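You operate a simulated robot arm through the tools that you are given. There is no shell and no other tool.

The job below is to be done with a simulated two-armed robot. You get a single attempt, and the scene is never put back.

TASK
Brush the filter insert clean, pull it and lay both halves in the carry tray.
Fine: hold the filter can while you brush and pull; put the block brush back. Set down upright: block brush, filter can. What is to be rubbed or washed off counts as gone when no trace of it is left.

Only the result counts: the job must be done as asked and must still hold three seconds after the hand-in. Knocking over, shifting, dropping, spilling or breaking anything else fails it.

THE ROBOT
Two 7-joint arms with two-finger parallel grippers on one trunk, on a base that moves. Base frame: it is fixed to the floor where the robot stands at the start and does not move with it; the origin is under the middle of the robot, x ahead of it, y to its left, z up. Lengths are in cm, angles in degrees, forces in N, time in s.
The left shoulder is at the start at [7, 13, 121.2], the right one opposite. With the tool pointing down near the work surface each hand reaches from about 10 to 50 cm from the robot's upright axis, wherever it stands, measured 20 degrees to its own side. Places, roughly: block brush (6x4x6 cm) [50, 0, 80]; filter insert (5x5x6 cm) [50, 20, 90]; tray [50, 60, 80]. Payload 1.57 kg a hand.
The TCP of each hand is the grasp point between the finger pads, 3 cm short of the fingertips. In the tool frame z runs along the fingers and y along their closing line. The gripper opens to 8 cm. The fingers are 1.7 cm wide and 1.2 cm thick; the gripper's body (4 by 8.2 cm) begins 8 cm behind the TCP.
Orientation is told as [roll, pitch, yaw] about the base's x, y, z axes, in that order, counted from this pose: with the fingers straight down and closing along the base's y, the tool's x points along the base's -x, its y along +y and its z along -z.

THE INTERFACE
- The arms move only by the tool send_rows. It takes "left_commands", "right_commands" or both (then of equal length, played together; a hand with none holds still); each is one flat list of numbers, 6 for each row, row after row: the shift along the tool's x, y, z in cm, then the turn, a rotation vector about the tool's x, y, z in degrees. In form: [dx, dy, dz, ax, ay, az, dx, dy, dz, ax, ay, az, ...]. A call has 1 to 20 rows; each row shifts and turns the commanded pose from where the row before left it, along the tool's axes as they then stand. "left_hand" and "right_hand" are, for a hand that has rows, the gripper command, from -1 (shut) to 1 (fully open), values between in proportion, set as the call begins (left out, the last holds). Rows are played at 5 a second. More than 5 cm and 8.6 degrees between two rows, or a gripper value outside its range, and nothing of the call is played. A pose out of reach is approached as far as the arm can. The call stops where the force on the tool passes 50 N (or 10 N more than at its start, if that is more) or the arm is blocked; 0.2 s more then pass. Each finger travels about 10.8 cm/s and halts on what it meets, pressing with about 25 N; the grip force reading is that of the motor and also rises with nothing between the fingers. The clock runs only during rows and for 0.2 s after the last one: add rows that do not move to give the fingers time. It gives the time, the measured TCP pose, the force on the tool (base axes), the opening and the grip force at its end, in the units of the frame above (readings bear some noise), with the torque about the TCP (base axes, N m) and any sound that the robot's microphone picked up.
- Cameras (640 x 400 px; columns grow to the right, rows downward): "scene" is now at [12.4, 3.62, 144.95]; the picture's right is [0.52, -0.85, 0.00], its down [-0.57, -0.35, -0.75] and it looks along [0.64, 0.39, -0.66] (base axes); focal length 269 px, centre (320, 200). "left" rides on the left gripper at [7.2, 0.7, -12.2] in its tool frame; the picture's right is [-0.09, 1.00, 0.00], its down [-0.84, -0.08, -0.54] and it looks along [-0.54, -0.05, 0.84] (tool axes); focal length 238 px, centre (320, 200). "right" rides on the right gripper at [7.2, -0.7, -12.2] in its tool frame; the picture's right is [0.09, 1.00, 0.00], its down [-0.84, 0.08, -0.54] and it looks along [-0.54, 0.05, 0.84] (tool axes); focal length 238 px, centre (320, 200).
- snapshot(camera): a new picture of that camera. No time passes.
- slide_trunk(by): slides the trunk up (or, below 0, down) by that many cm; the arms and the scene camera ride with it, the base frame stays. It gives what a move gives, with no picture.
- drive_base(legs): drives the robot by 1 to 6 legs, each [ahead, left, turn to the left] in cm, cm and degrees, along the robot's own axes; the way and the turn of a leg run together, so that a leg with both is an arc; at most 150 cm and 180 degrees a leg. The arms and the cameras ride along, it lands a little off, and it stops where it bumps. It gives what a move gives.
- aim_head(pan, tilt): turns the head with the scene camera to pan (to the left, within 86 degrees either way) and tilt (down, from -29 to 69), counted from straight ahead of the robot. It gives what a move gives.
- locate(camera, pixels): for up to 12 pixels [column, row] of the newest picture of that camera ("zoom" is the newest enlarged one), the place [x, y, z] in the base frame of the surface seen there, good to about 0.2 cm, but the place of the scene camera against the robot may be out by one fixed shift of up to 2.5 cm in any direction. No time passes.
- inspect(camera, box): a new picture of the part [left, top, right, bottom] of that camera's present view, enlarged. No time passes.
- job_done(): hands the job in; it is judged then, once.

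Open the grippers and draw the arms clear of the work before you hand the job in, unless the task says otherwise.

The tools are called after "Call:" by a JSON object that holds its "op" and its "data". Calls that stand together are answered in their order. send_rows: Moves the arms, as the interface text tells. Its arguments: {"type":"object","properties":{"left_commands":{"type":"array","items":{"type":"number"}},"left_hand":{"type":"number"},"right_commands":{"type":"array","items":{"type":"number"}},"right_hand":{"type":"number"}},"required":[]} The other tools are called the same way: slide_trunk (by) moves the trunk up or down; drive_base (legs) drives the base; aim_head (pan, tilt) turns the head that bears the scene camera; snapshot (camera) takes a picture; locate (camera, pixels) gives the place of the surface under pixels of a picture; inspect (camera, box) takes an enlarged picture of a part of a camera's view; job_done () hands the job in.

At the start:

```text
time: 0.0
left_ee_pos: [19.46, 20.07, 127.49]
left_orientation: [0.0, 0.0, 0.1]
left_wrist_force: [-0.6, -0.1, 0.5]
left_ft_torque: [0.01, -0.01, -0.01]
left_finger_gap: 7.99
left_grip_force: 0.0
right_ee_pos: [32.78, 1.86, 124.14]
right_orientation: [0.0, 0.1, 0.0]
right_wrist_force: [-0.5, -1.1, 0.1]
right_ft_torque: [0.0, 0.02, 0.02]
right_finger_gap: 8.0
right_grip_force: 0.2
trunk travel left (down, up): [-85.0, 9.0]
robot x, y, heading: [0.22, -0.01, 0.2]
head pan, tilt (commanded): [31.5, 41.6]
```

scene: 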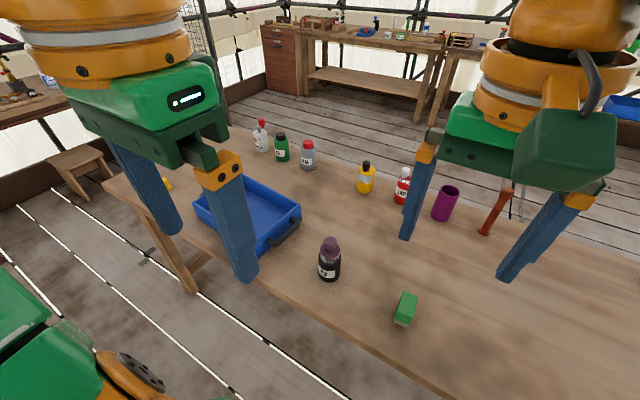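
right: 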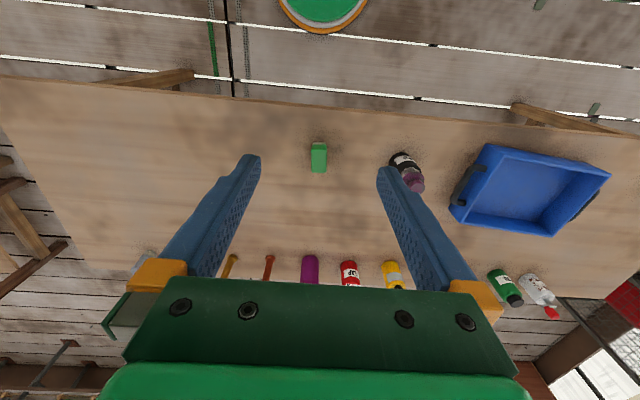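
left: 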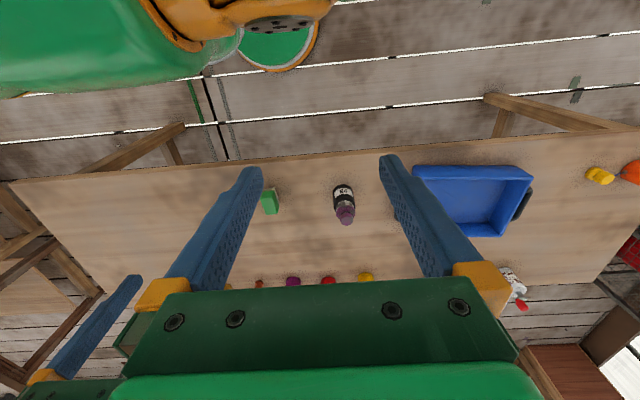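

The scene shows the dark can with a purple insert near (330,260), a green block brush near (405,308) and the blue tray near (250,210). I'll enlarge the can and brush area to see details.

Call:
{"op": "inspect", "data": {"camera": "scene", "box": [290, 220, 370, 290]}}

Call:
{"op": "inspect", "data": {"camera": "scene", "box": [370, 280, 450, 330]}}

Call:
{"op": "locate", "data": {"camera": "scene", "pixels": [[330, 243], [329, 270], [405, 300], [400, 322], [250, 215], [200, 205], [298, 210], [262, 250], [238, 180], [290, 235]]}}

```text
5.71 times, centred on (330, 255) of scene
```

zoom: 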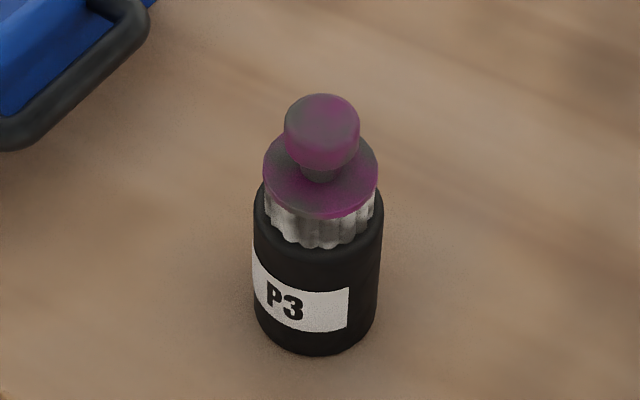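

```text
8.00 times, centred on (410, 305) of scene
```

zoom: 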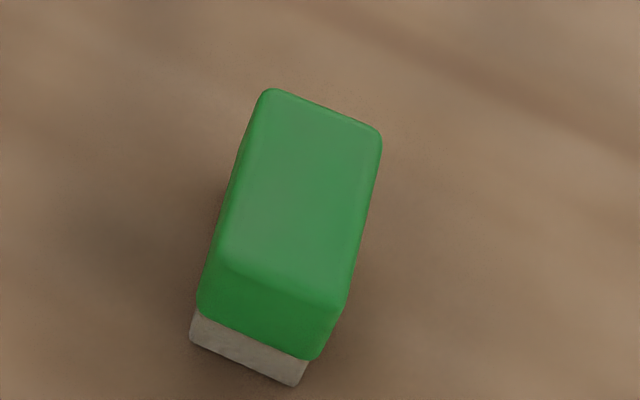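

```text
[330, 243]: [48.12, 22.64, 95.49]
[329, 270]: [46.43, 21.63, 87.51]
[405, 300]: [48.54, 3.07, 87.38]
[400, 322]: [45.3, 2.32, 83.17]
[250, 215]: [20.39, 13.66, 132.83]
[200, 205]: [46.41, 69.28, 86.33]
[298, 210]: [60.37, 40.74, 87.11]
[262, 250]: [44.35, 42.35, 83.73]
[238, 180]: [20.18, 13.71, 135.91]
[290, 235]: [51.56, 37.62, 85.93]
```

The can carries grey smudges on its purple knob and flange; the brush is a green block with pale bristles beneath. Now I'll use the hand cameras (not subject to the scene shift) to locate can, brush, tray and table edge.

Call:
{"op": "locate", "data": {"camera": "left", "pixels": [[343, 192], [346, 215], [268, 195], [272, 205], [300, 230], [470, 200], [420, 172], [527, 175], [500, 232], [522, 205], [300, 160], [590, 175]]}}

Call:
{"op": "locate", "data": {"camera": "right", "pixels": [[318, 157], [318, 147], [405, 165], [415, 185], [320, 200], [310, 115], [520, 190], [483, 148], [605, 178], [548, 232], [462, 205], [319, 172]]}}

Call:
{"op": "inspect", "data": {"camera": "left", "box": [240, 140, 400, 240]}}

Call:
{"op": "inspect", "data": {"camera": "right", "box": [290, 130, 450, 230]}}

```text
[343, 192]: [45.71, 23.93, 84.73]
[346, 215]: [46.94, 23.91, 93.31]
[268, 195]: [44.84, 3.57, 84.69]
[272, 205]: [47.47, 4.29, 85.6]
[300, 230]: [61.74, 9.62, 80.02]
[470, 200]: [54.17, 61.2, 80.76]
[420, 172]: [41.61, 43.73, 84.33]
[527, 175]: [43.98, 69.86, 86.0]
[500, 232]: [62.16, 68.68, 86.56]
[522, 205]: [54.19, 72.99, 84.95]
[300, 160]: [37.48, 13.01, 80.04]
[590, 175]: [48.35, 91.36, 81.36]
```

```text
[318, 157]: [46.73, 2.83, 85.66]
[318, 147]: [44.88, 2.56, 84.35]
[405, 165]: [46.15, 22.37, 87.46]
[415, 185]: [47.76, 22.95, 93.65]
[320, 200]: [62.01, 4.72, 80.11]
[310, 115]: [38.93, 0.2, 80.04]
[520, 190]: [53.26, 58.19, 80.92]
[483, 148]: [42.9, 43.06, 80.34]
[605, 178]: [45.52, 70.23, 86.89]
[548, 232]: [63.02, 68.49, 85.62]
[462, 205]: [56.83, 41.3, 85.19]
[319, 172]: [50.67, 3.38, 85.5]
```

```text
4.00 times, centred on (320, 190) of left
```

zoom: 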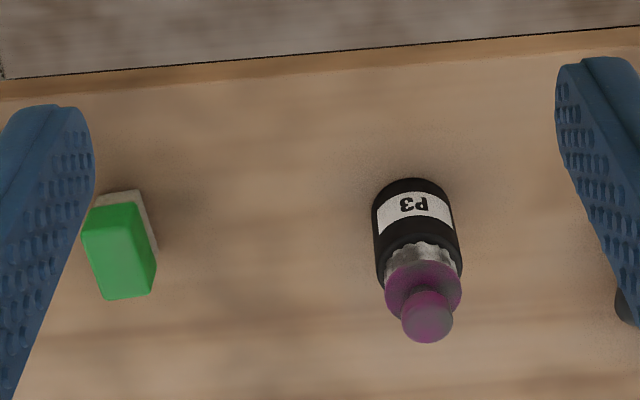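

```text
4.00 times, centred on (370, 180) of right
```

zoom: 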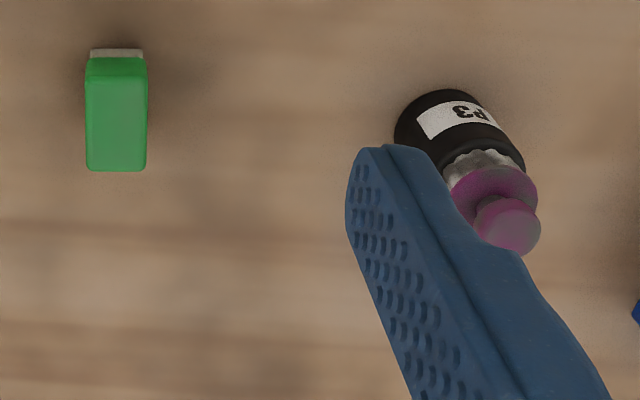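

The table's near edge is at about x=36 and its top at z=80; can at about (48,23), brush at about (47.5,3). I'll look down to see the base against the table before driving nearer.

Call:
{"op": "aim_head", "data": {"pan": 0, "tilt": 65}}

Call:
{"op": "snapshot", "data": {"camera": "scene"}}

```text
time: 1.0
left_ee_pos: [19.41, 19.96, 127.65]
left_orientation: [-0.1, 0.1, 0.1]
left_wrist_force: [0.7, 0.1, 0.6]
left_ft_torque: [0.01, -0.03, -0.02]
left_finger_gap: 7.98
left_grip_force: 0.1
right_ee_pos: [32.84, 2.0, 124.37]
right_orientation: [0.0, 0.0, 0.0]
right_wrist_force: [-0.1, 1.8, -0.2]
right_ft_torque: [0.02, -0.02, 0.02]
right_finger_gap: 7.97
right_grip_force: 0.0
trunk travel left (down, up): [-85.0, 9.0]
robot x, y, heading: [-0.03, -0.13, -0.0]
head pan, tilt (commanded): [0.0, 65.0]
```

```text
taken
```

scene: 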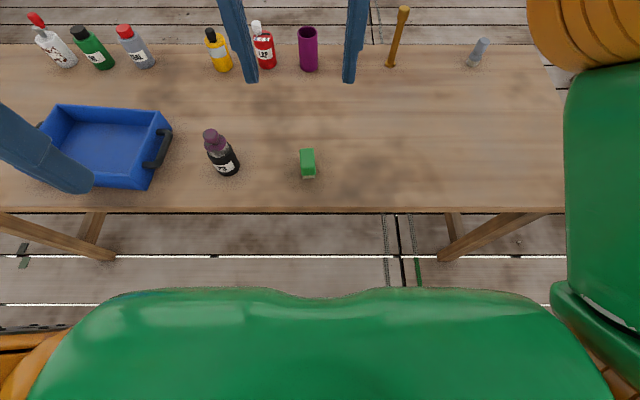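

The torso front fills the lower picture; the gap between it and the table edge near row 212 is what limits driving. I'll locate these points.

Call:
{"op": "locate", "data": {"camera": "scene", "pixels": [[320, 295], [130, 295], [320, 210], [320, 200], [60, 110], [160, 120], [150, 185], [45, 180], [90, 212], [400, 270], [450, 240], [95, 245]]}}

Call:
{"op": "inspect", "data": {"camera": "scene", "box": [0, 0, 640, 220]}}

```text
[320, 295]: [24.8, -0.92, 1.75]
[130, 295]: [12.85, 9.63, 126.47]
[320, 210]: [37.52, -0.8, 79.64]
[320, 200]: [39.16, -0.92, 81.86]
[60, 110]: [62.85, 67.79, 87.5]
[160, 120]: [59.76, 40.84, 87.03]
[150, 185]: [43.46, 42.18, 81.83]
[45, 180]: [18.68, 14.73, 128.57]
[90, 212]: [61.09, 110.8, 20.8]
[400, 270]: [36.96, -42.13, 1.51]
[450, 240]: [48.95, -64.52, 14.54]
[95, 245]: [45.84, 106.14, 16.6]
```

```text
1.00 times, centred on (320, 110) of scene (not enlarged: the box is as wide or as high as the picture)
```

zoom: 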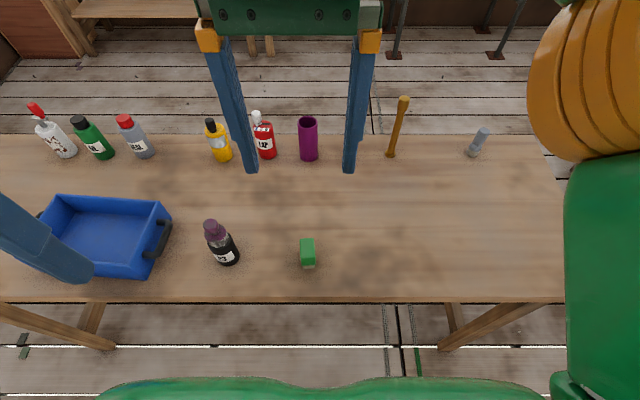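

Clear floor reaches to x≈25 and the torso front is at x≈13, so there is room to go ahead about 10 cm under/up to the edge at x≈36.5. I'll drive 10 ahead and 14 left so both can and brush are within easy reach.

Call:
{"op": "drive_base", "data": {"legs": [[0, 14, 0], [10, 0, 0]]}}

Call:
{"op": "snapshot", "data": {"camera": "scene"}}

Call:
{"op": "snapshot", "data": {"camera": "right"}}

Call:
{"op": "snapshot", "data": {"camera": "left"}}

```text
time: 3.0
left_ee_pos: [28.63, 33.99, 127.61]
left_orientation: [0.0, -0.3, 0.3]
left_wrist_force: [-0.6, -0.1, 1.1]
left_ft_torque: [0.0, -0.05, 0.0]
left_finger_gap: 7.98
left_grip_force: 0.1
right_ee_pos: [41.95, 16.09, 124.49]
right_orientation: [0.0, -0.3, 0.1]
right_wrist_force: [0.1, 1.3, 0.5]
right_ft_torque: [0.02, 0.0, 0.0]
right_finger_gap: 8.01
right_grip_force: 0.1
trunk travel left (down, up): [-85.0, 9.0]
robot x, y, heading: [9.69, 13.98, -0.0]
head pan, tilt (commanded): [0.0, 65.0]
```

```text
taken
```

scene: 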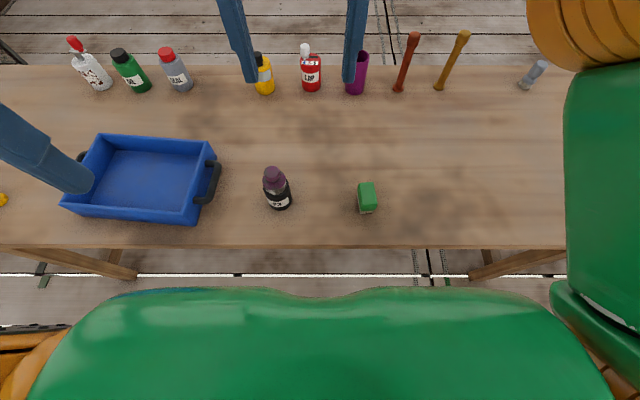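

```text
taken
```

right: 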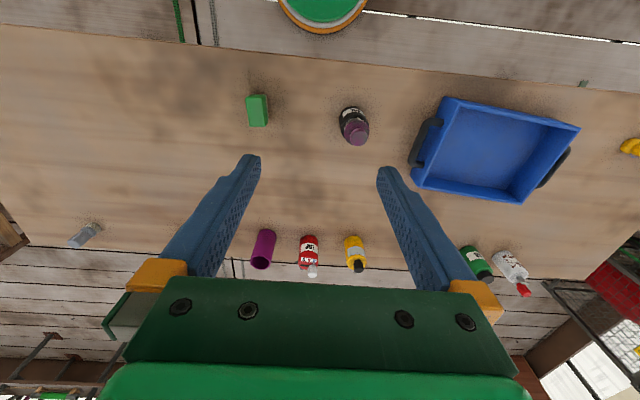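

```text
taken
```

left: 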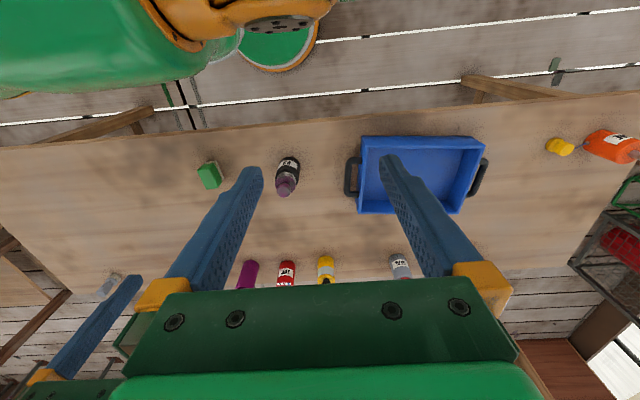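

The view shows both arms clear and the can at (277,190), brush at (367,197) within reach. I move the left hand out to about (45,42,112) and yaw it by +90 so that it can come at the can from the left side.

Call:
{"op": "send_rows", "data": {"left_commands": [-3.3, 1.6, 3.1, 0, 0, 0, -3.3, 1.6, 3.1, 0, 0, 0, -3.3, 1.6, 3.1, 0, 0, 0, -3.3, 1.6, 3.1, 0, 0, 0, -3.2, 1.6, 3.1, 0, 0, 0, 0, 0, 0, 0, 0, -8.2, 0, 0, 0, 0, 0, -8.2, 0, 0, 0, 0, 0, -8.2, 0, 0, 0, 0, 0, -8.2, 0, 0, 0, 0, 0, -8.2, 0, 0, 0, 0, 0, -8.2, 0, 0, 0, 0, 0, -8.2, 0, 0, 0, 0, 0, -8.2, 0, 0, 0, 0, 0, -8.2, 0, 0, 0, 0, 0, -8.2, 0, 0, 0, 0, 0, -8.0], "left_hand": 1}}

Call:
{"op": "snapshot", "data": {"camera": "left"}}

Call:
{"op": "snapshot", "data": {"camera": "scene"}}

```text
time: 6.5
left_ee_pos: [45.59, 42.02, 112.03]
left_orientation: [0.0, 0.1, 90.4]
left_wrist_force: [0.4, 0.0, 0.0]
left_ft_torque: [0.01, 0.02, -0.02]
left_finger_gap: 8.0
left_grip_force: 0.0
right_ee_pos: [42.62, 16.13, 124.29]
right_orientation: [0.0, 0.0, 0.1]
right_wrist_force: [-0.7, 0.5, -0.2]
right_ft_torque: [-0.02, 0.01, 0.05]
right_finger_gap: 8.03
right_grip_force: 0.1
trunk travel left (down, up): [-85.0, 9.0]
robot x, y, heading: [10.1, 14.19, 0.3]
head pan, tilt (commanded): [0.0, 65.0]
```

```text
taken
```

left: 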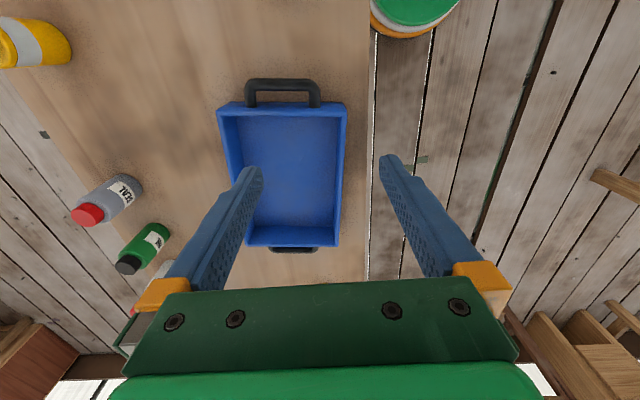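

```text
taken
```

scene: 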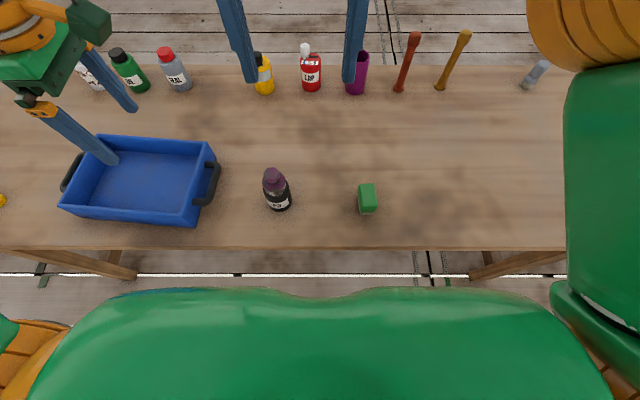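

The yaw went through (left at 90.4°). Now I tilt the left tool 50° so its fingers point to the right and down, with its camera on top, and move nearer to the can to look at it.

Call:
{"op": "send_rows", "data": {"left_commands": [0, 0, 0, 0, 8.33, 0, 0, 0, 0, 0, 8.33, 0, 0, 0, 0, 0, 8.33, 0, 0, 0, 0, 0, 8.33, 0, 0, 0, 0, 0, 8.33, 0, 0, 0, 0, 0, 8.35, 0, -0.76, -0.8, 3.25, 0, 0, 0, -0.76, -0.8, 3.25, 0, 0, 0, -0.76, -0.8, 3.25, 0, 0, 0], "left_hand": 1}}

Call:
{"op": "snapshot", "data": {"camera": "left"}}

Call:
{"op": "snapshot", "data": {"camera": "scene"}}

```text
time: 8.4
left_ee_pos: [48.11, 36.04, 103.98]
left_orientation: [0.0, 50.1, 90.4]
left_wrist_force: [0.7, 0.5, 0.6]
left_ft_torque: [0.01, -0.02, -0.02]
left_finger_gap: 8.02
left_grip_force: 0.2
right_ee_pos: [42.87, 16.02, 124.19]
right_orientation: [-0.1, 0.0, 0.1]
right_wrist_force: [-0.3, -0.8, -0.4]
right_ft_torque: [0.03, 0.04, 0.04]
right_finger_gap: 8.0
right_grip_force: 0.1
trunk travel left (down, up): [-85.0, 9.0]
robot x, y, heading: [9.68, 13.97, -0.1]
head pan, tilt (commanded): [0.0, 65.0]
```

```text
taken
```

left: 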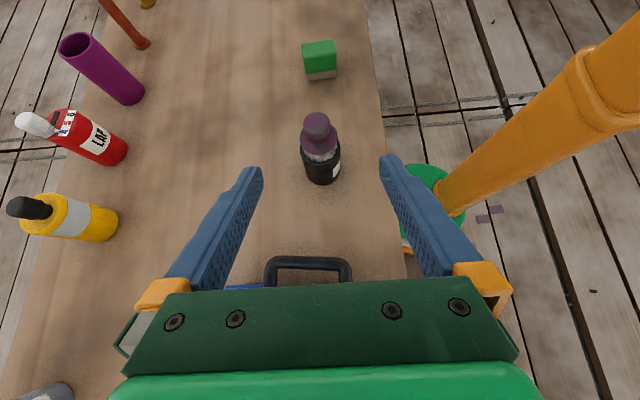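

```text
taken
```

scene: 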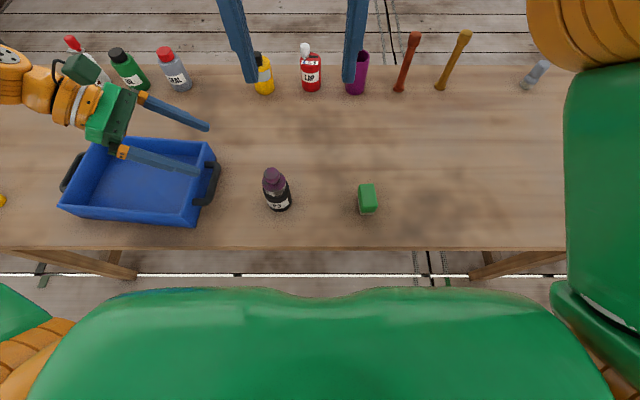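

The can now sits at (320,150) in the left view between the open fingers. I enlarge it and locate points on knob, flange, rim and foot.

Call:
{"op": "inspect", "data": {"camera": "left", "box": [280, 100, 360, 190]}}

Call:
{"op": "locate", "data": {"camera": "zoom", "pixels": [[320, 120], [320, 150], [260, 230], [380, 230], [320, 210], [260, 290], [400, 290], [320, 300], [320, 330], [330, 360], [320, 380], [320, 180]]}}

Call:
{"op": "locate", "data": {"camera": "left", "pixels": [[305, 45], [334, 42], [305, 60], [336, 58], [320, 50], [320, 78], [300, 262], [345, 262], [320, 285], [320, 184], [270, 150], [350, 200]]}}

```text
4.44 times, centred on (320, 145) of left
```

zoom: 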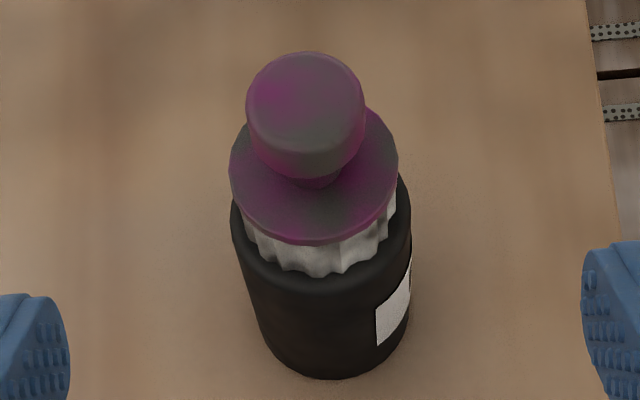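

```text
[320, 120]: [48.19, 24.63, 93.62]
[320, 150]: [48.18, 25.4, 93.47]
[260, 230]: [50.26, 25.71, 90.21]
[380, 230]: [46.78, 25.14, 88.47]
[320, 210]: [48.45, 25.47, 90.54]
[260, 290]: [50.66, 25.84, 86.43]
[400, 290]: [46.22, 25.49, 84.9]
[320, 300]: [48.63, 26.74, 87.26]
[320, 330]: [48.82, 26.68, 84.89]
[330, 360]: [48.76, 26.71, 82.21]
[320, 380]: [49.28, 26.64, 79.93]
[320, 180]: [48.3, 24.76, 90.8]
```

```text
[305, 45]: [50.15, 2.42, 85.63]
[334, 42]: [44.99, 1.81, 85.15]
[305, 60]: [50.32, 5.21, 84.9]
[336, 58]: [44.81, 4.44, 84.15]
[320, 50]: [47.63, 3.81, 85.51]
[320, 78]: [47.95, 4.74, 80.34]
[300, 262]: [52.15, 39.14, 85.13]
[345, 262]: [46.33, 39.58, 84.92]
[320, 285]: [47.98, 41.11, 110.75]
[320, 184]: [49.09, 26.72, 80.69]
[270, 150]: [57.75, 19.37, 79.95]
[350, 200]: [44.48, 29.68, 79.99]
```

Measurements: can axis ≈ (48.55, 23.9), radius ≈ 2.85, rim z ≈ 88, flange top ≈ 90.6, knob (Ø≈3.2) up to ≈ 94.2; brush about (47.6,3.4), top z≈85.6. The left camera box would stand next to the knob in this pose, so I'll un-tilt and turn the left hand to come from the near-left with its camera below, while the right hand goes above the brush to look.

Call:
{"op": "send_rows", "data": {"left_commands": [0, 0, 0, 0, -8.33, 0, 0, 0, 0, 0, -8.33, 0, 0, 0, 0, 0, -8.33, 0, 0, 0, 0, 0, -8.33, 0, 0, 0, 0, 0, -8.33, 0, 0, 0, 0, 0, -8.35, 0, 0, 0, 0, 0, 0, 8.5, 0, 0, 0, 0, 0, 8.5, 0, 0, 0, 0, 0, 8.5, 0, 0, 0, 0, 0, 8.5, 0, 0, 0, 0, 0, 8.5, 0, 0, 0, 0, 0, 8.5, 0, 0, 0, 0, 0, 8.5, 0, 0, 0, 0, 0, 8.5, 0, 0, 0, 0, 0, 8.5, 0, 0, 0, 0, 0, 8.5, 0, 0, 0, 0, 0, 8.5, 0, 0, 0, 0, 0, 8.5, 0, 0, 0, 0, 0, 8.5, 0, 0, 0, 0, 0, 8.5], "right_commands": [-0.87, -2.13, 3.55, 0, 0, 0, -0.87, -2.13, 3.55, 0, 0, 0, -0.87, -2.13, 3.55, 0, 0, 0, -0.87, -2.13, 3.55, 0, 0, 0, -0.87, -2.13, 3.55, 0, 0, 0, -0.87, -2.13, 3.55, 0, 0, 0, 0, 0, 0, 0, 0, 0, 0, 0, 0, 0, 0, 0, 0, 0, 0, 0, 0, 0, 0, 0, 0, 0, 0, 0, 0, 0, 0, 0, 0, 0, 0, 0, 0, 0, 0, 0, 0, 0, 0, 0, 0, 0, 0, 0, 0, 0, 0, 0, 0, 0, 0, 0, 0, 0, 0, 0, 0, 0, 0, 0, 0, 0, 0, 0, 0, 0, 0, 0, 0, 0, 0, 0, 0, 0, 0, 0, 0, 0, 0, 0, 0, 0, 0, 0], "left_hand": 1, "right_hand": 1}}

Call:
{"op": "snapshot", "data": {"camera": "right"}}

Call:
{"op": "snapshot", "data": {"camera": "left"}}

Call:
{"op": "snapshot", "data": {"camera": "scene"}}

```text
time: 12.7
left_ee_pos: [47.95, 36.0, 104.13]
left_orientation: [0.0, 0.0, -28.9]
left_wrist_force: [-0.1, -0.3, 0.9]
left_ft_torque: [0.04, 0.0, 0.01]
left_finger_gap: 8.02
left_grip_force: 0.0
right_ee_pos: [47.95, 3.32, 102.95]
right_orientation: [0.0, 0.0, 0.1]
right_wrist_force: [-0.6, -0.3, 0.1]
right_ft_torque: [0.02, 0.02, 0.03]
right_finger_gap: 8.0
right_grip_force: 0.0
trunk travel left (down, up): [-85.0, 9.0]
robot x, y, heading: [9.78, 13.92, 0.1]
head pan, tilt (commanded): [0.0, 65.0]
```

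```text
taken
```

right: 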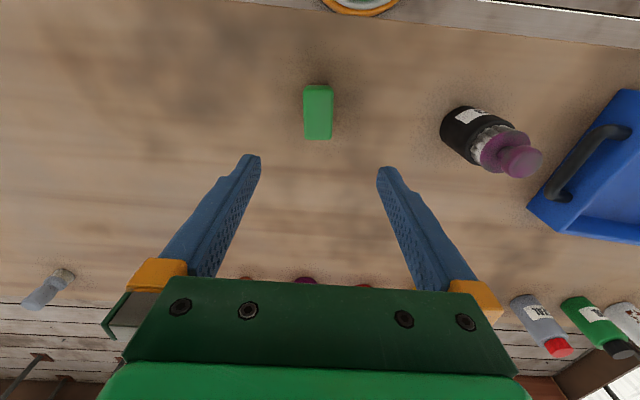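

```text
taken
```

left: 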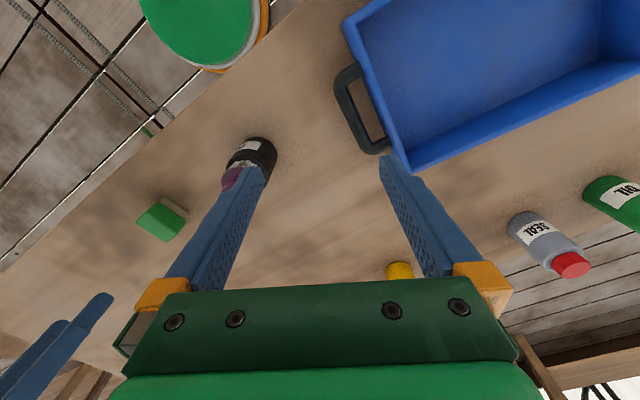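

```text
taken
```

scene: 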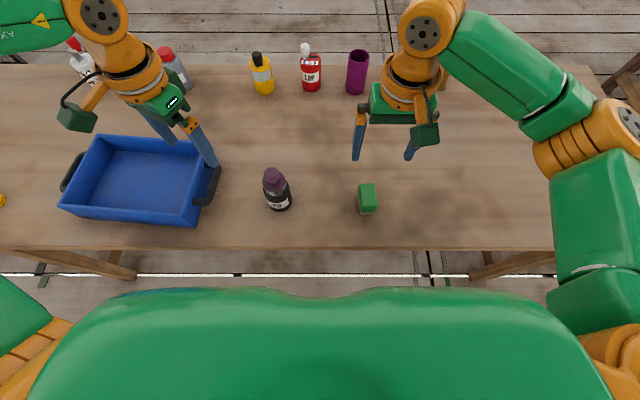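

The brush is seen from above at (318,112) in the right view. I enlarge it and locate its outline.

Call:
{"op": "inspect", "data": {"camera": "right", "box": [278, 72, 358, 152]}}

Call:
{"op": "locate", "data": {"camera": "right", "pixels": [[305, 100], [331, 100], [306, 125], [331, 125], [318, 90], [318, 112], [318, 137], [310, 137], [328, 137], [318, 85], [470, 120], [525, 160]]}}

```text
5.00 times, centred on (318, 112) of right
```

zoom: 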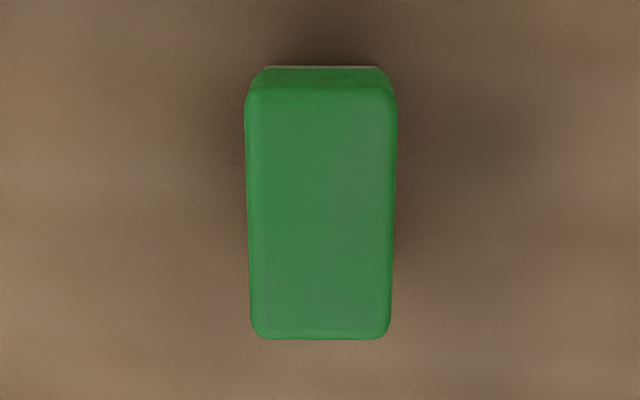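

```text
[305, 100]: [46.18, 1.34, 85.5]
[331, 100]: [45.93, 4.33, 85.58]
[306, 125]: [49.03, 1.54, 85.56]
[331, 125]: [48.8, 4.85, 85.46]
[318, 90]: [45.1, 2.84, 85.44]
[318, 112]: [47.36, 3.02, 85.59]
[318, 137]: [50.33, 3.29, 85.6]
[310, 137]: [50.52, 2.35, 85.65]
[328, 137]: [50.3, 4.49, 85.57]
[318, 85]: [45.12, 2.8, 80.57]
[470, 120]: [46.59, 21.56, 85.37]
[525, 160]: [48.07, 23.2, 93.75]
```

Brush centre ≈ (47.65, 3.05), top z 85.55, yaw ≈ +4.4°, bristles about the lowest 2 cm. The right hand turns to match and lowers to TCP z≈85 around it; the left meanwhile finishes yaw to −45° and tilts 55° with the camera beneath.

Call:
{"op": "send_rows", "data": {"left_commands": [0, 0, 0, 0, 0, 8.05, 0, 0, 0, 0, 0, 8.05, 0, 0, 0, 0, -7.86, 0, 0, 0, 0, 0, -7.86, 0, 0, 0, 0, 0, -7.86, 0, 0, 0, 0, 0, -7.86, 0, 0, 0, 0, 0, -7.86, 0, 0, 0, 0, 0, -7.86, 0, 0, 0, 0, 0, -7.86, 0], "right_commands": [0.3, -0.27, 0, 0, 0, -4.3, 0, 0, 4, 0, 0, 0, 0, 0, 4, 0, 0, 0, 0, 0, 4, 0, 0, 0, 0, 0, 4, 0, 0, 0, 0, 0, 1, 0, 0, 0, 0, 0, 0.9, 0, 0, 0, 0, 0, 0, 0, 0, 0, 0, 0, 0, 0, 0, 0], "left_hand": 1, "right_hand": 1}}

Call:
{"op": "snapshot", "data": {"camera": "right"}}

Call:
{"op": "snapshot", "data": {"camera": "left"}}

Call:
{"op": "snapshot", "data": {"camera": "scene"}}

```text
time: 14.7
left_ee_pos: [44.56, 29.82, 102.42]
left_orientation: [-1.5, -50.1, -46.9]
left_wrist_force: [-0.9, -0.3, 0.2]
left_ft_torque: [-0.01, -0.02, 0.01]
left_finger_gap: 8.02
left_grip_force: 0.0
left hand out of reach, approached as far as the arm can: row 1, 2, 4, 5, 6, 7, 8
right_ee_pos: [47.5, 3.38, 85.08]
right_orientation: [-0.2, -0.1, 4.5]
right_wrist_force: [-0.5, 0.2, 0.4]
right_ft_torque: [-0.02, -0.04, -0.01]
right_finger_gap: 8.0
right_grip_force: 0.1
trunk travel left (down, up): [-85.0, 9.0]
robot x, y, heading: [9.84, 14.53, -0.0]
head pan, tilt (commanded): [0.0, 65.0]
```

```text
taken
```

right: 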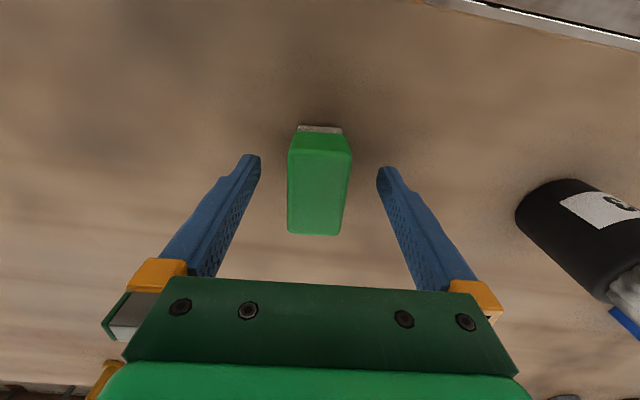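

```text
taken
```

left: 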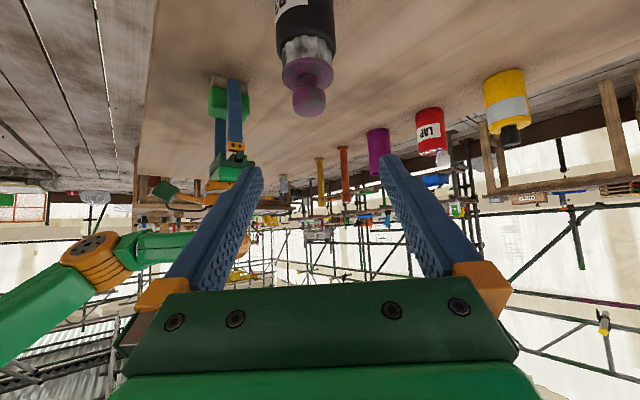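

```text
taken
```

scene: 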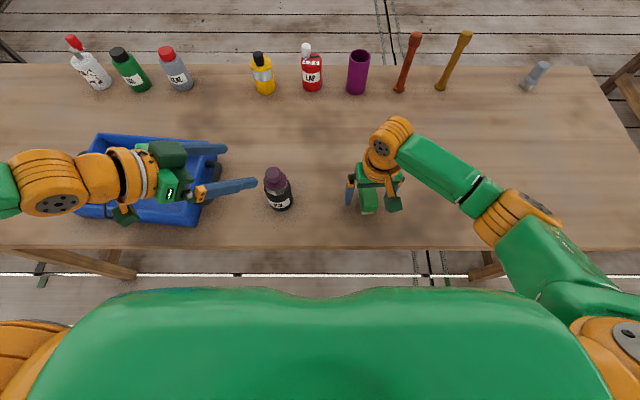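

The right fingers straddle the brush evenly (fingers at columns 250 and 387, brush 288–351), so I close on it. The left could not reach the camera-below pose; I'll bring it back to the well-reached side pose afterwards.

Call:
{"op": "send_rows", "data": {"right_commands": [0, 0, 0, 0, 0, 0, 0, 0, 0, 0, 0, 0, 0, 0, 0, 0, 0, 0, 0, 0, 0, 0, 0, 0], "right_hand": -1}}

Call:
{"op": "snapshot", "data": {"camera": "right"}}

```text
time: 15.7
left_ee_pos: [44.58, 29.45, 102.45]
left_orientation: [-1.4, -49.8, -47.0]
left_wrist_force: [0.2, -0.7, 0.4]
left_ft_torque: [0.01, 0.02, 0.0]
left_finger_gap: 8.01
left_grip_force: 0.0
right_ee_pos: [47.61, 3.01, 85.08]
right_orientation: [0.0, 0.0, 4.4]
right_wrist_force: [0.3, 0.3, -0.4]
right_ft_torque: [0.0, -0.03, -0.01]
right_finger_gap: 3.53
right_grip_force: 25.4
trunk travel left (down, up): [-85.0, 9.0]
robot x, y, heading: [9.92, 14.33, 0.1]
head pan, tilt (commanded): [0.0, 65.0]
```

```text
taken
```

right: 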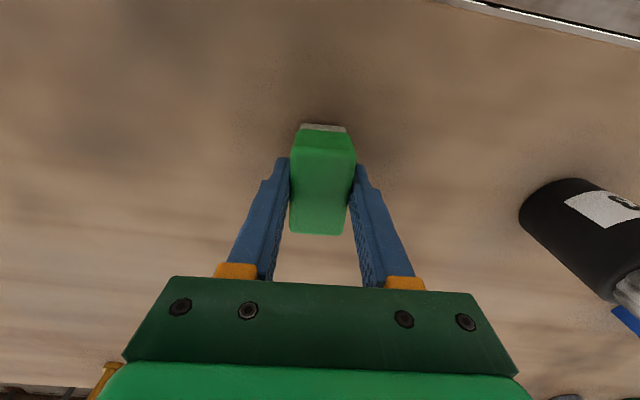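

The right hand holds the brush (gap 3.53, 25 N). I lift it 15 cm straight up and meanwhile untilt and turn the left hand back toward yaw +90.

Call:
{"op": "send_rows", "data": {"left_commands": [0, 0, 0, 0, 7.86, 0, 0, 0, 0, 0, 7.86, 0, 0, 0, 0, 0, 7.86, 0, 0, 0, 0, 0, 7.86, 0, 0, 0, 0, 0, 7.86, 0, 0, 0, 0, 0, 7.86, 0, 0, 0, 0, 0, 7.86, 0, 0, 0, 0, 0, 0, -8.5, 0, 0, 0, 0, 0, -8.5, 0, 0, 0, 0, 0, -8.5, 0, 0, 0, 0, 0, -8.5, 0, 0, 0, 0, 0, -8.5, 0, 0, 0, 0, 0, -8.5, 0, 0, 0, 0, 0, -8.5, 0, 0, 0, 0, 0, -8.5, 0, 0, 0, 0, 0, -8.5, 0, 0, 0, 0, 0, -8.5, 0, 0, 0, 0, 0, -8.5, 0, 0, 0, 0, 0, -8.5, 0, 0, 0, 0, 0, -8.5], "right_commands": [0, 0, -3, 0, 0, 0, 0, 0, -4, 0, 0, 0, 0, 0, -4, 0, 0, 0, 0, 0, -4, 0, 0, 0, 0, 0, 0, 0, 0, 0, 0, 0, 0, 0, 0, 0, 0, 0, 0, 0, 0, 0, 0, 0, 0, 0, 0, 0, 0, 0, 0, 0, 0, 0, 0, 0, 0, 0, 0, 0, 0, 0, 0, 0, 0, 0, 0, 0, 0, 0, 0, 0, 0, 0, 0, 0, 0, 0, 0, 0, 0, 0, 0, 0, 0, 0, 0, 0, 0, 0, 0, 0, 0, 0, 0, 0, 0, 0, 0, 0, 0, 0, 0, 0, 0, 0, 0, 0, 0, 0, 0, 0, 0, 0, 0, 0, 0, 0, 0, 0], "left_hand": 1, "right_hand": -1}}

Call:
{"op": "snapshot", "data": {"camera": "scene"}}

```text
time: 19.9
left_ee_pos: [44.57, 29.47, 102.48]
left_orientation: [5.2, -1.1, 62.5]
left_wrist_force: [-0.9, 0.3, -0.2]
left_ft_torque: [-0.03, 0.02, 0.0]
left_finger_gap: 8.01
left_grip_force: 0.2
left hand out of reach, approached as far as the arm can: row 3
right_ee_pos: [47.72, 2.94, 100.08]
right_orientation: [0.0, 0.0, 4.4]
right_wrist_force: [-0.5, 0.0, -0.3]
right_ft_torque: [0.04, 0.02, 0.02]
right_finger_gap: 3.55
right_grip_force: 24.7
trunk travel left (down, up): [-85.0, 9.0]
robot x, y, heading: [10.18, 14.08, 0.0]
head pan, tilt (commanded): [0.0, 65.0]
```

```text
taken
```

scene: 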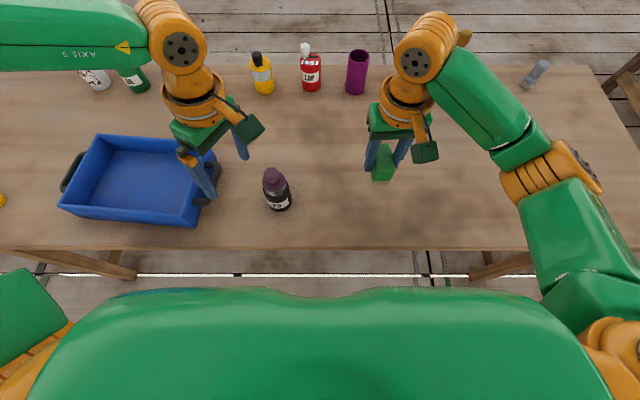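

The left ended at (44.6,29.5,102.5) with roll 5.2/yaw 62.5. I correct the roll and yaw, then tilt it 71° so the fingers point to the right, 20° below level, camera on top.

Call:
{"op": "send_rows", "data": {"left_commands": [0, 0, 0, 5.2, 0, 0, 0, 0, 0, 0, 0, -6.9, 0, 0, 0, 0, 0, -6.9, 0, 0, 0, 0, 0, -6.9, 0, 0, 0, 0, 0, -6.8, 0, 0, 0, 0, 7.9, 0, 0, 0, 0, 0, 7.9, 0, 0, 0, 0, 0, 7.9, 0, 0, 0, 0, 0, 7.9, 0, 0, 0, 0, 0, 7.9, 0, 0, 0, 0, 0, 7.9, 0, 0, 0, 0, 0, 7.9, 0, 0, 0, 0, 0, 7.9, 0, 0, 0, 0, 0, 7.9, 0], "left_hand": 1}}

Call:
{"op": "snapshot", "data": {"camera": "scene"}}

Call:
{"op": "snapshot", "data": {"camera": "left"}}

```text
time: 22.9
left_ee_pos: [44.71, 29.58, 102.33]
left_orientation: [-1.3, 70.1, 88.5]
left_wrist_force: [-0.6, 0.8, 0.1]
left_ft_torque: [-0.01, 0.04, 0.03]
left_finger_gap: 7.99
left_grip_force: 0.1
right_ee_pos: [47.71, 2.9, 99.9]
right_orientation: [0.1, 0.2, 4.4]
right_wrist_force: [1.0, -0.6, -0.8]
right_ft_torque: [0.02, -0.01, 0.01]
right_finger_gap: 3.56
right_grip_force: 24.9
trunk travel left (down, up): [-85.0, 9.0]
robot x, y, heading: [10.13, 14.19, 0.3]
head pan, tilt (commanded): [0.0, 65.0]
```

```text
taken
```

scene: 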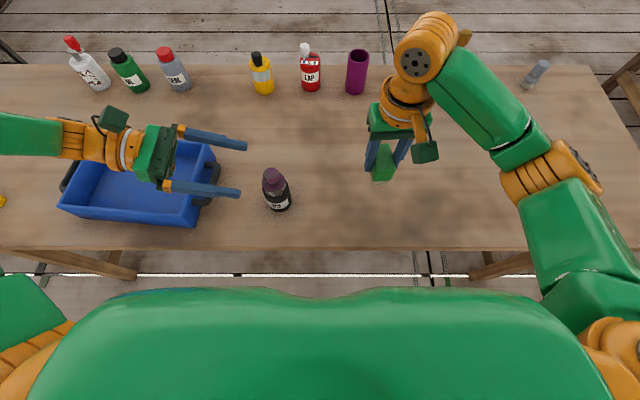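

```text
taken
```

left: 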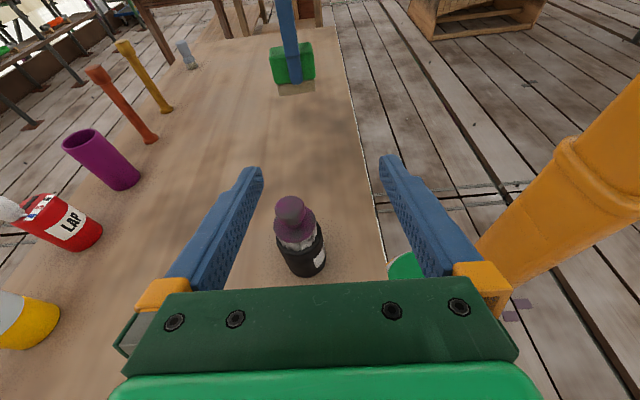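

Pose reached (pitch 70, yaw 88.5). Now I lower the left hand to a standoff 10 cm from the can axis at about (48.5,33.3,89.4), keeping above the tray wall.

Call:
{"op": "send_rows", "data": {"left_commands": [-3.35, -0.96, 0.23, 0, 0, 0, -3.35, -0.96, 0.23, 0, 0, 0, -3.35, -0.96, 0.23, 0, 0, 0, -3.35, -0.96, 0.23, 0, 0, 0], "left_hand": 1}}

Call:
{"op": "snapshot", "data": {"camera": "scene"}}

Call:
{"op": "snapshot", "data": {"camera": "left"}}

```text
time: 23.9
left_ee_pos: [44.68, 29.55, 102.46]
left_orientation: [-1.4, 70.2, 88.5]
left_wrist_force: [-0.3, -1.0, 0.5]
left_ft_torque: [0.0, 0.04, 0.0]
left_finger_gap: 8.01
left_grip_force: 0.1
left hand out of reach, approached as far as the arm can: row 1, 2, 3, 4
right_ee_pos: [47.58, 2.94, 100.02]
right_orientation: [0.1, 0.0, 4.4]
right_wrist_force: [-1.2, 0.2, -1.3]
right_ft_torque: [0.0, 0.0, 0.01]
right_finger_gap: 3.53
right_grip_force: 24.9
trunk travel left (down, up): [-85.0, 9.0]
robot x, y, heading: [9.86, 14.3, 0.5]
head pan, tilt (commanded): [0.0, 65.0]
```

```text
taken
```

scene: 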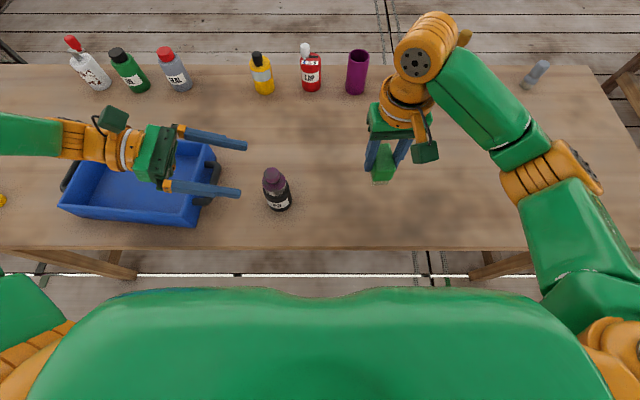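

```text
taken
```

left: 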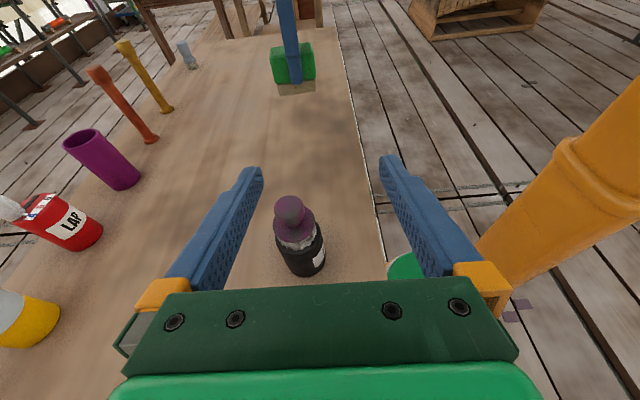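

The arm refuses that downward shift (joint limit), so I'd rather lower the trunk with the arm pose kept. First I check how high the left forearm is over the tray.

Call:
{"op": "locate", "data": {"camera": "scene", "pixels": [[20, 135], [60, 140], [90, 140], [130, 150], [155, 155], [110, 118], [210, 190], [210, 140], [8, 150], [20, 300]]}}

Call:
{"op": "aim_head", "data": {"pan": 45, "tilt": 45}}

Call:
{"op": "snapshot", "data": {"camera": "scene"}}

```text
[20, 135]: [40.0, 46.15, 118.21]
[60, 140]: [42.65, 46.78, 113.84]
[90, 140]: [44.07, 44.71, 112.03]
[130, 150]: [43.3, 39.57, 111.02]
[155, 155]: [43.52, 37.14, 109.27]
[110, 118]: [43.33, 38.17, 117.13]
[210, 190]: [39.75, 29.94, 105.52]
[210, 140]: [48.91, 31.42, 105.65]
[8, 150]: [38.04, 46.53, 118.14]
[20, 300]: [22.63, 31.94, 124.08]
```

```text
time: 25.0
left_ee_pos: [44.6, 29.6, 102.4]
left_orientation: [-1.4, 70.2, 88.6]
left_wrist_force: [-0.8, -0.4, -0.6]
left_ft_torque: [-0.01, -0.01, -0.02]
left_finger_gap: 7.98
left_grip_force: 0.1
right_ee_pos: [47.77, 2.92, 100.12]
right_orientation: [0.1, 0.0, 4.3]
right_wrist_force: [-0.6, 0.1, 0.1]
right_ft_torque: [0.01, -0.01, -0.01]
right_finger_gap: 3.51
right_grip_force: 25.3
trunk travel left (down, up): [-85.0, 9.0]
robot x, y, heading: [9.78, 13.83, -0.0]
head pan, tilt (commanded): [45.0, 45.0]
```

```text
taken
```

scene: 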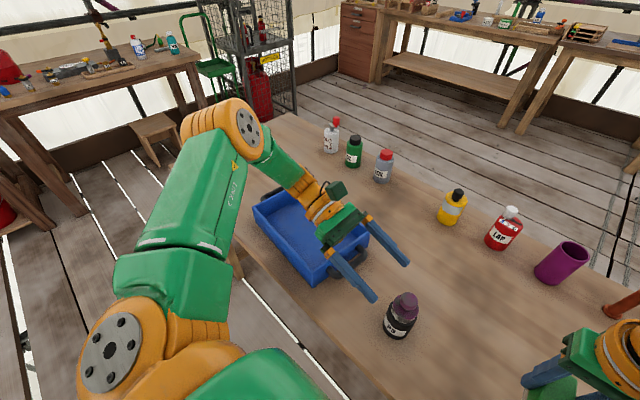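

The forearm and wrist are well above the tray (z≥109), so lowering the trunk 13 cm is safe there. I raise the right hand 6 cm first so the brush stays clear of the table, then slide down.

Call:
{"op": "send_rows", "data": {"right_commands": [0, 0, -3, 0, 0, 0, 0, 0, -3, 0, 0, 0], "right_hand": -1}}

Call:
{"op": "slide_trunk", "data": {"by": -13}}

Call:
{"op": "snapshot", "data": {"camera": "scene"}}

Call:
{"op": "snapshot", "data": {"camera": "left"}}

```text
time: 25.6
left_ee_pos: [44.66, 29.57, 102.63]
left_orientation: [-1.5, 70.2, 88.6]
left_wrist_force: [0.0, -0.7, 0.5]
left_ft_torque: [0.02, -0.01, 0.01]
left_finger_gap: 8.01
left_grip_force: 0.0
right_ee_pos: [47.44, 3.01, 106.16]
right_orientation: [0.0, 0.0, 4.4]
right_wrist_force: [-1.2, 0.1, -0.2]
right_ft_torque: [-0.03, -0.02, -0.04]
right_finger_gap: 3.57
right_grip_force: 24.9
trunk travel left (down, up): [-85.0, 9.0]
robot x, y, heading: [10.05, 14.05, 0.0]
head pan, tilt (commanded): [45.0, 45.0]
```

```text
time: 27.1
left_ee_pos: [44.81, 29.57, 89.47]
left_orientation: [-1.3, 70.2, 88.6]
left_wrist_force: [0.6, -0.3, 0.0]
left_ft_torque: [0.01, 0.01, 0.0]
left_finger_gap: 8.0
left_grip_force: 0.0
right_ee_pos: [47.58, 3.0, 93.14]
right_orientation: [0.1, 0.1, 4.5]
right_wrist_force: [0.2, -1.0, 0.0]
right_ft_torque: [0.02, -0.03, 0.0]
right_finger_gap: 3.55
right_grip_force: 24.8
trunk travel left (down, up): [-72.0, 22.0]
robot x, y, heading: [9.71, 13.78, 0.4]
head pan, tilt (commanded): [45.0, 45.0]
```

```text
taken
```

scene: 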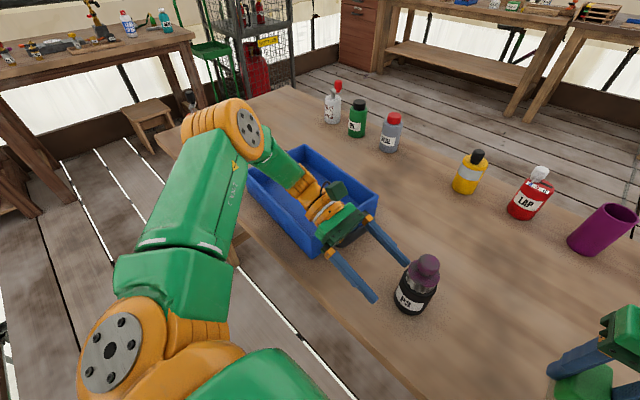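

```text
taken
```

left: 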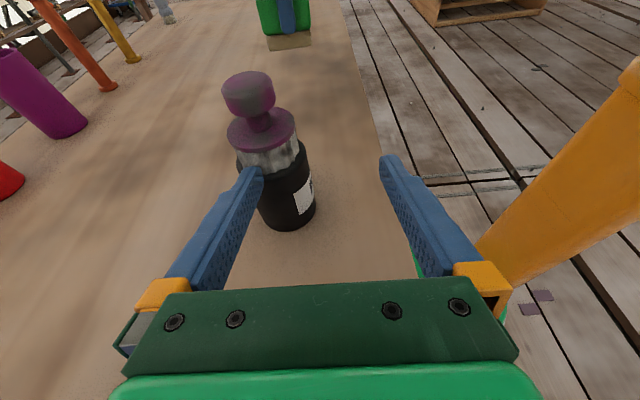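

The far finger's tip is close to the can (left view: finger at (255,170), can at (285,190)), so I back off 4 cm along the tool first, then shift 3.85 cm in +x to centre the can between the fingers.

Call:
{"op": "send_rows", "data": {"left_commands": [0, 0, -4, 0, 0, 0, 0, -1.9, 0, 0, 0, 0, 0, -1.9, 0, 0, 0, 0], "left_hand": 1}}

Call:
{"op": "snapshot", "data": {"camera": "left"}}

Call:
{"op": "snapshot", "data": {"camera": "scene"}}

```text
time: 27.9
left_ee_pos: [44.68, 33.38, 90.85]
left_orientation: [-1.4, 70.2, 88.6]
left_wrist_force: [0.6, -1.3, 0.1]
left_ft_torque: [0.0, 0.01, 0.0]
left_finger_gap: 7.98
left_grip_force: 0.0
left hand out of reach, approached as far as the arm can: row 2, 3
right_ee_pos: [47.65, 2.98, 93.13]
right_orientation: [0.0, 0.0, 4.3]
right_wrist_force: [-0.5, -0.5, -0.7]
right_ft_torque: [-0.01, 0.02, 0.01]
right_finger_gap: 3.56
right_grip_force: 24.9
trunk travel left (down, up): [-72.0, 22.0]
robot x, y, heading: [9.86, 13.98, 0.2]
head pan, tilt (commanded): [45.0, 45.0]
```

```text
taken
```

left: 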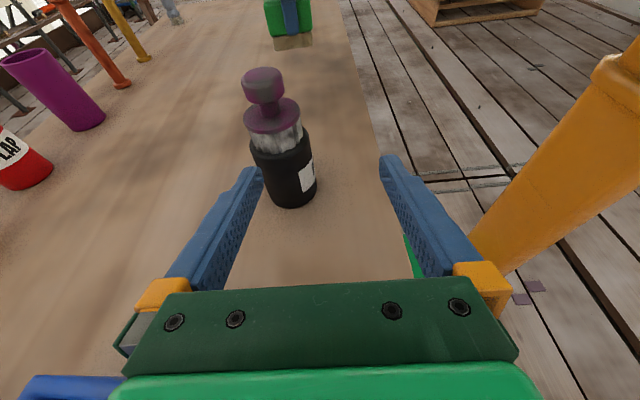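

```text
taken
```

scene: 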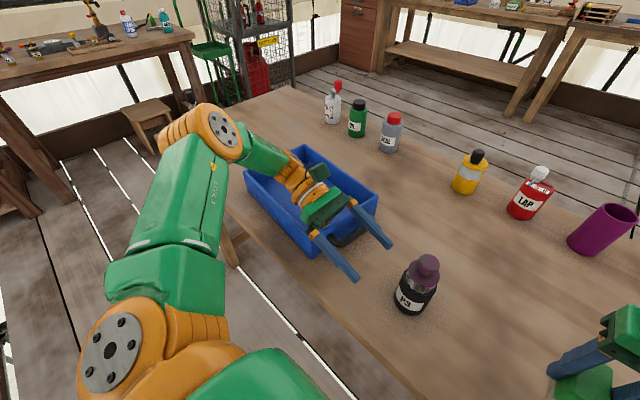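

The arm can't go further in +x, but the path is clear to drive: finger tips at y≈30.6 are 3.8 cm off the can and the brush is 8 cm above the table. I drive the base 3.9 cm ahead.

Call:
{"op": "drive_base", "data": {"legs": [[3.9, 0, 0]]}}

Call:
{"op": "snapshot", "data": {"camera": "left"}}

```text
time: 28.8
left_ee_pos: [48.21, 33.36, 90.98]
left_orientation: [-2.0, 70.3, 88.0]
left_wrist_force: [0.3, 0.4, -0.6]
left_ft_torque: [0.04, -0.01, 0.01]
left_finger_gap: 8.01
left_grip_force: 0.0
right_ee_pos: [51.18, 2.96, 93.35]
right_orientation: [0.0, -0.1, 4.6]
right_wrist_force: [-0.5, -0.8, -0.2]
right_ft_torque: [0.01, -0.05, 0.0]
right_finger_gap: 3.54
right_grip_force: 25.4
trunk travel left (down, up): [-72.0, 22.0]
robot x, y, heading: [14.16, 13.89, -0.3]
head pan, tilt (commanded): [45.0, 45.0]
```

```text
taken
```

left: 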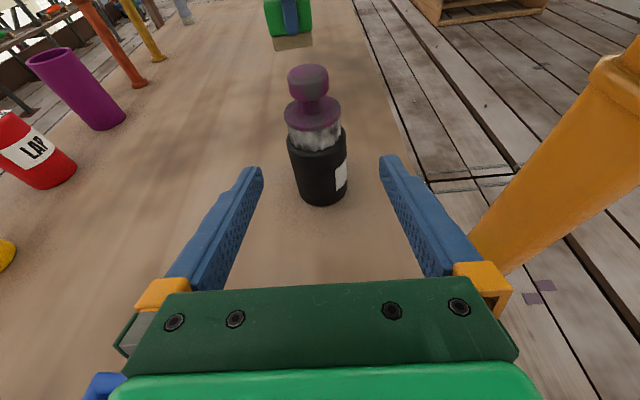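

The can is now centred between the fingers (column ≈320). I inspect it closely here and re-measure its position with the left camera.

Call:
{"op": "inspect", "data": {"camera": "left", "box": [275, 55, 365, 215]}}

Call:
{"op": "locate", "data": {"camera": "left", "pixels": [[290, 160], [345, 150], [318, 170], [318, 200], [318, 150], [310, 80], [310, 108], [290, 85], [328, 80], [310, 130], [318, 185], [310, 68]]}}

```text
2.50 times, centred on (320, 135) of left
```

zoom: 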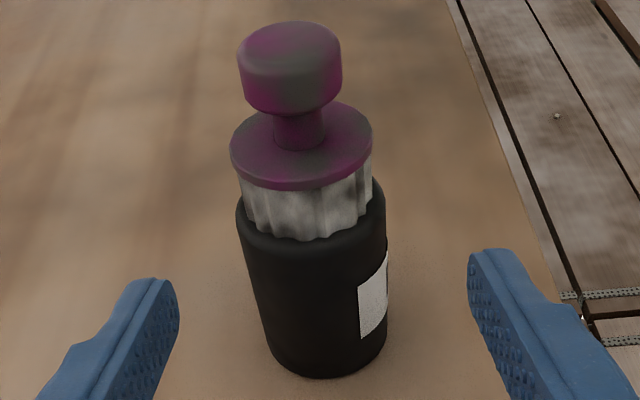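

```text
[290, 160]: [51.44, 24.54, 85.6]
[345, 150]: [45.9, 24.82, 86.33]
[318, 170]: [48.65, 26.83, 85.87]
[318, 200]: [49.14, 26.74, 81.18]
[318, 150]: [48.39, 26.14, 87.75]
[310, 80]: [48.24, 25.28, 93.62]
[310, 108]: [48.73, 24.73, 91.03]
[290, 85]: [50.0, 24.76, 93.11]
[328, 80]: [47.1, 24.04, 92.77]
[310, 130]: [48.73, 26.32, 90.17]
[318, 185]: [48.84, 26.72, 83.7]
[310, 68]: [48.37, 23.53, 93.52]
```

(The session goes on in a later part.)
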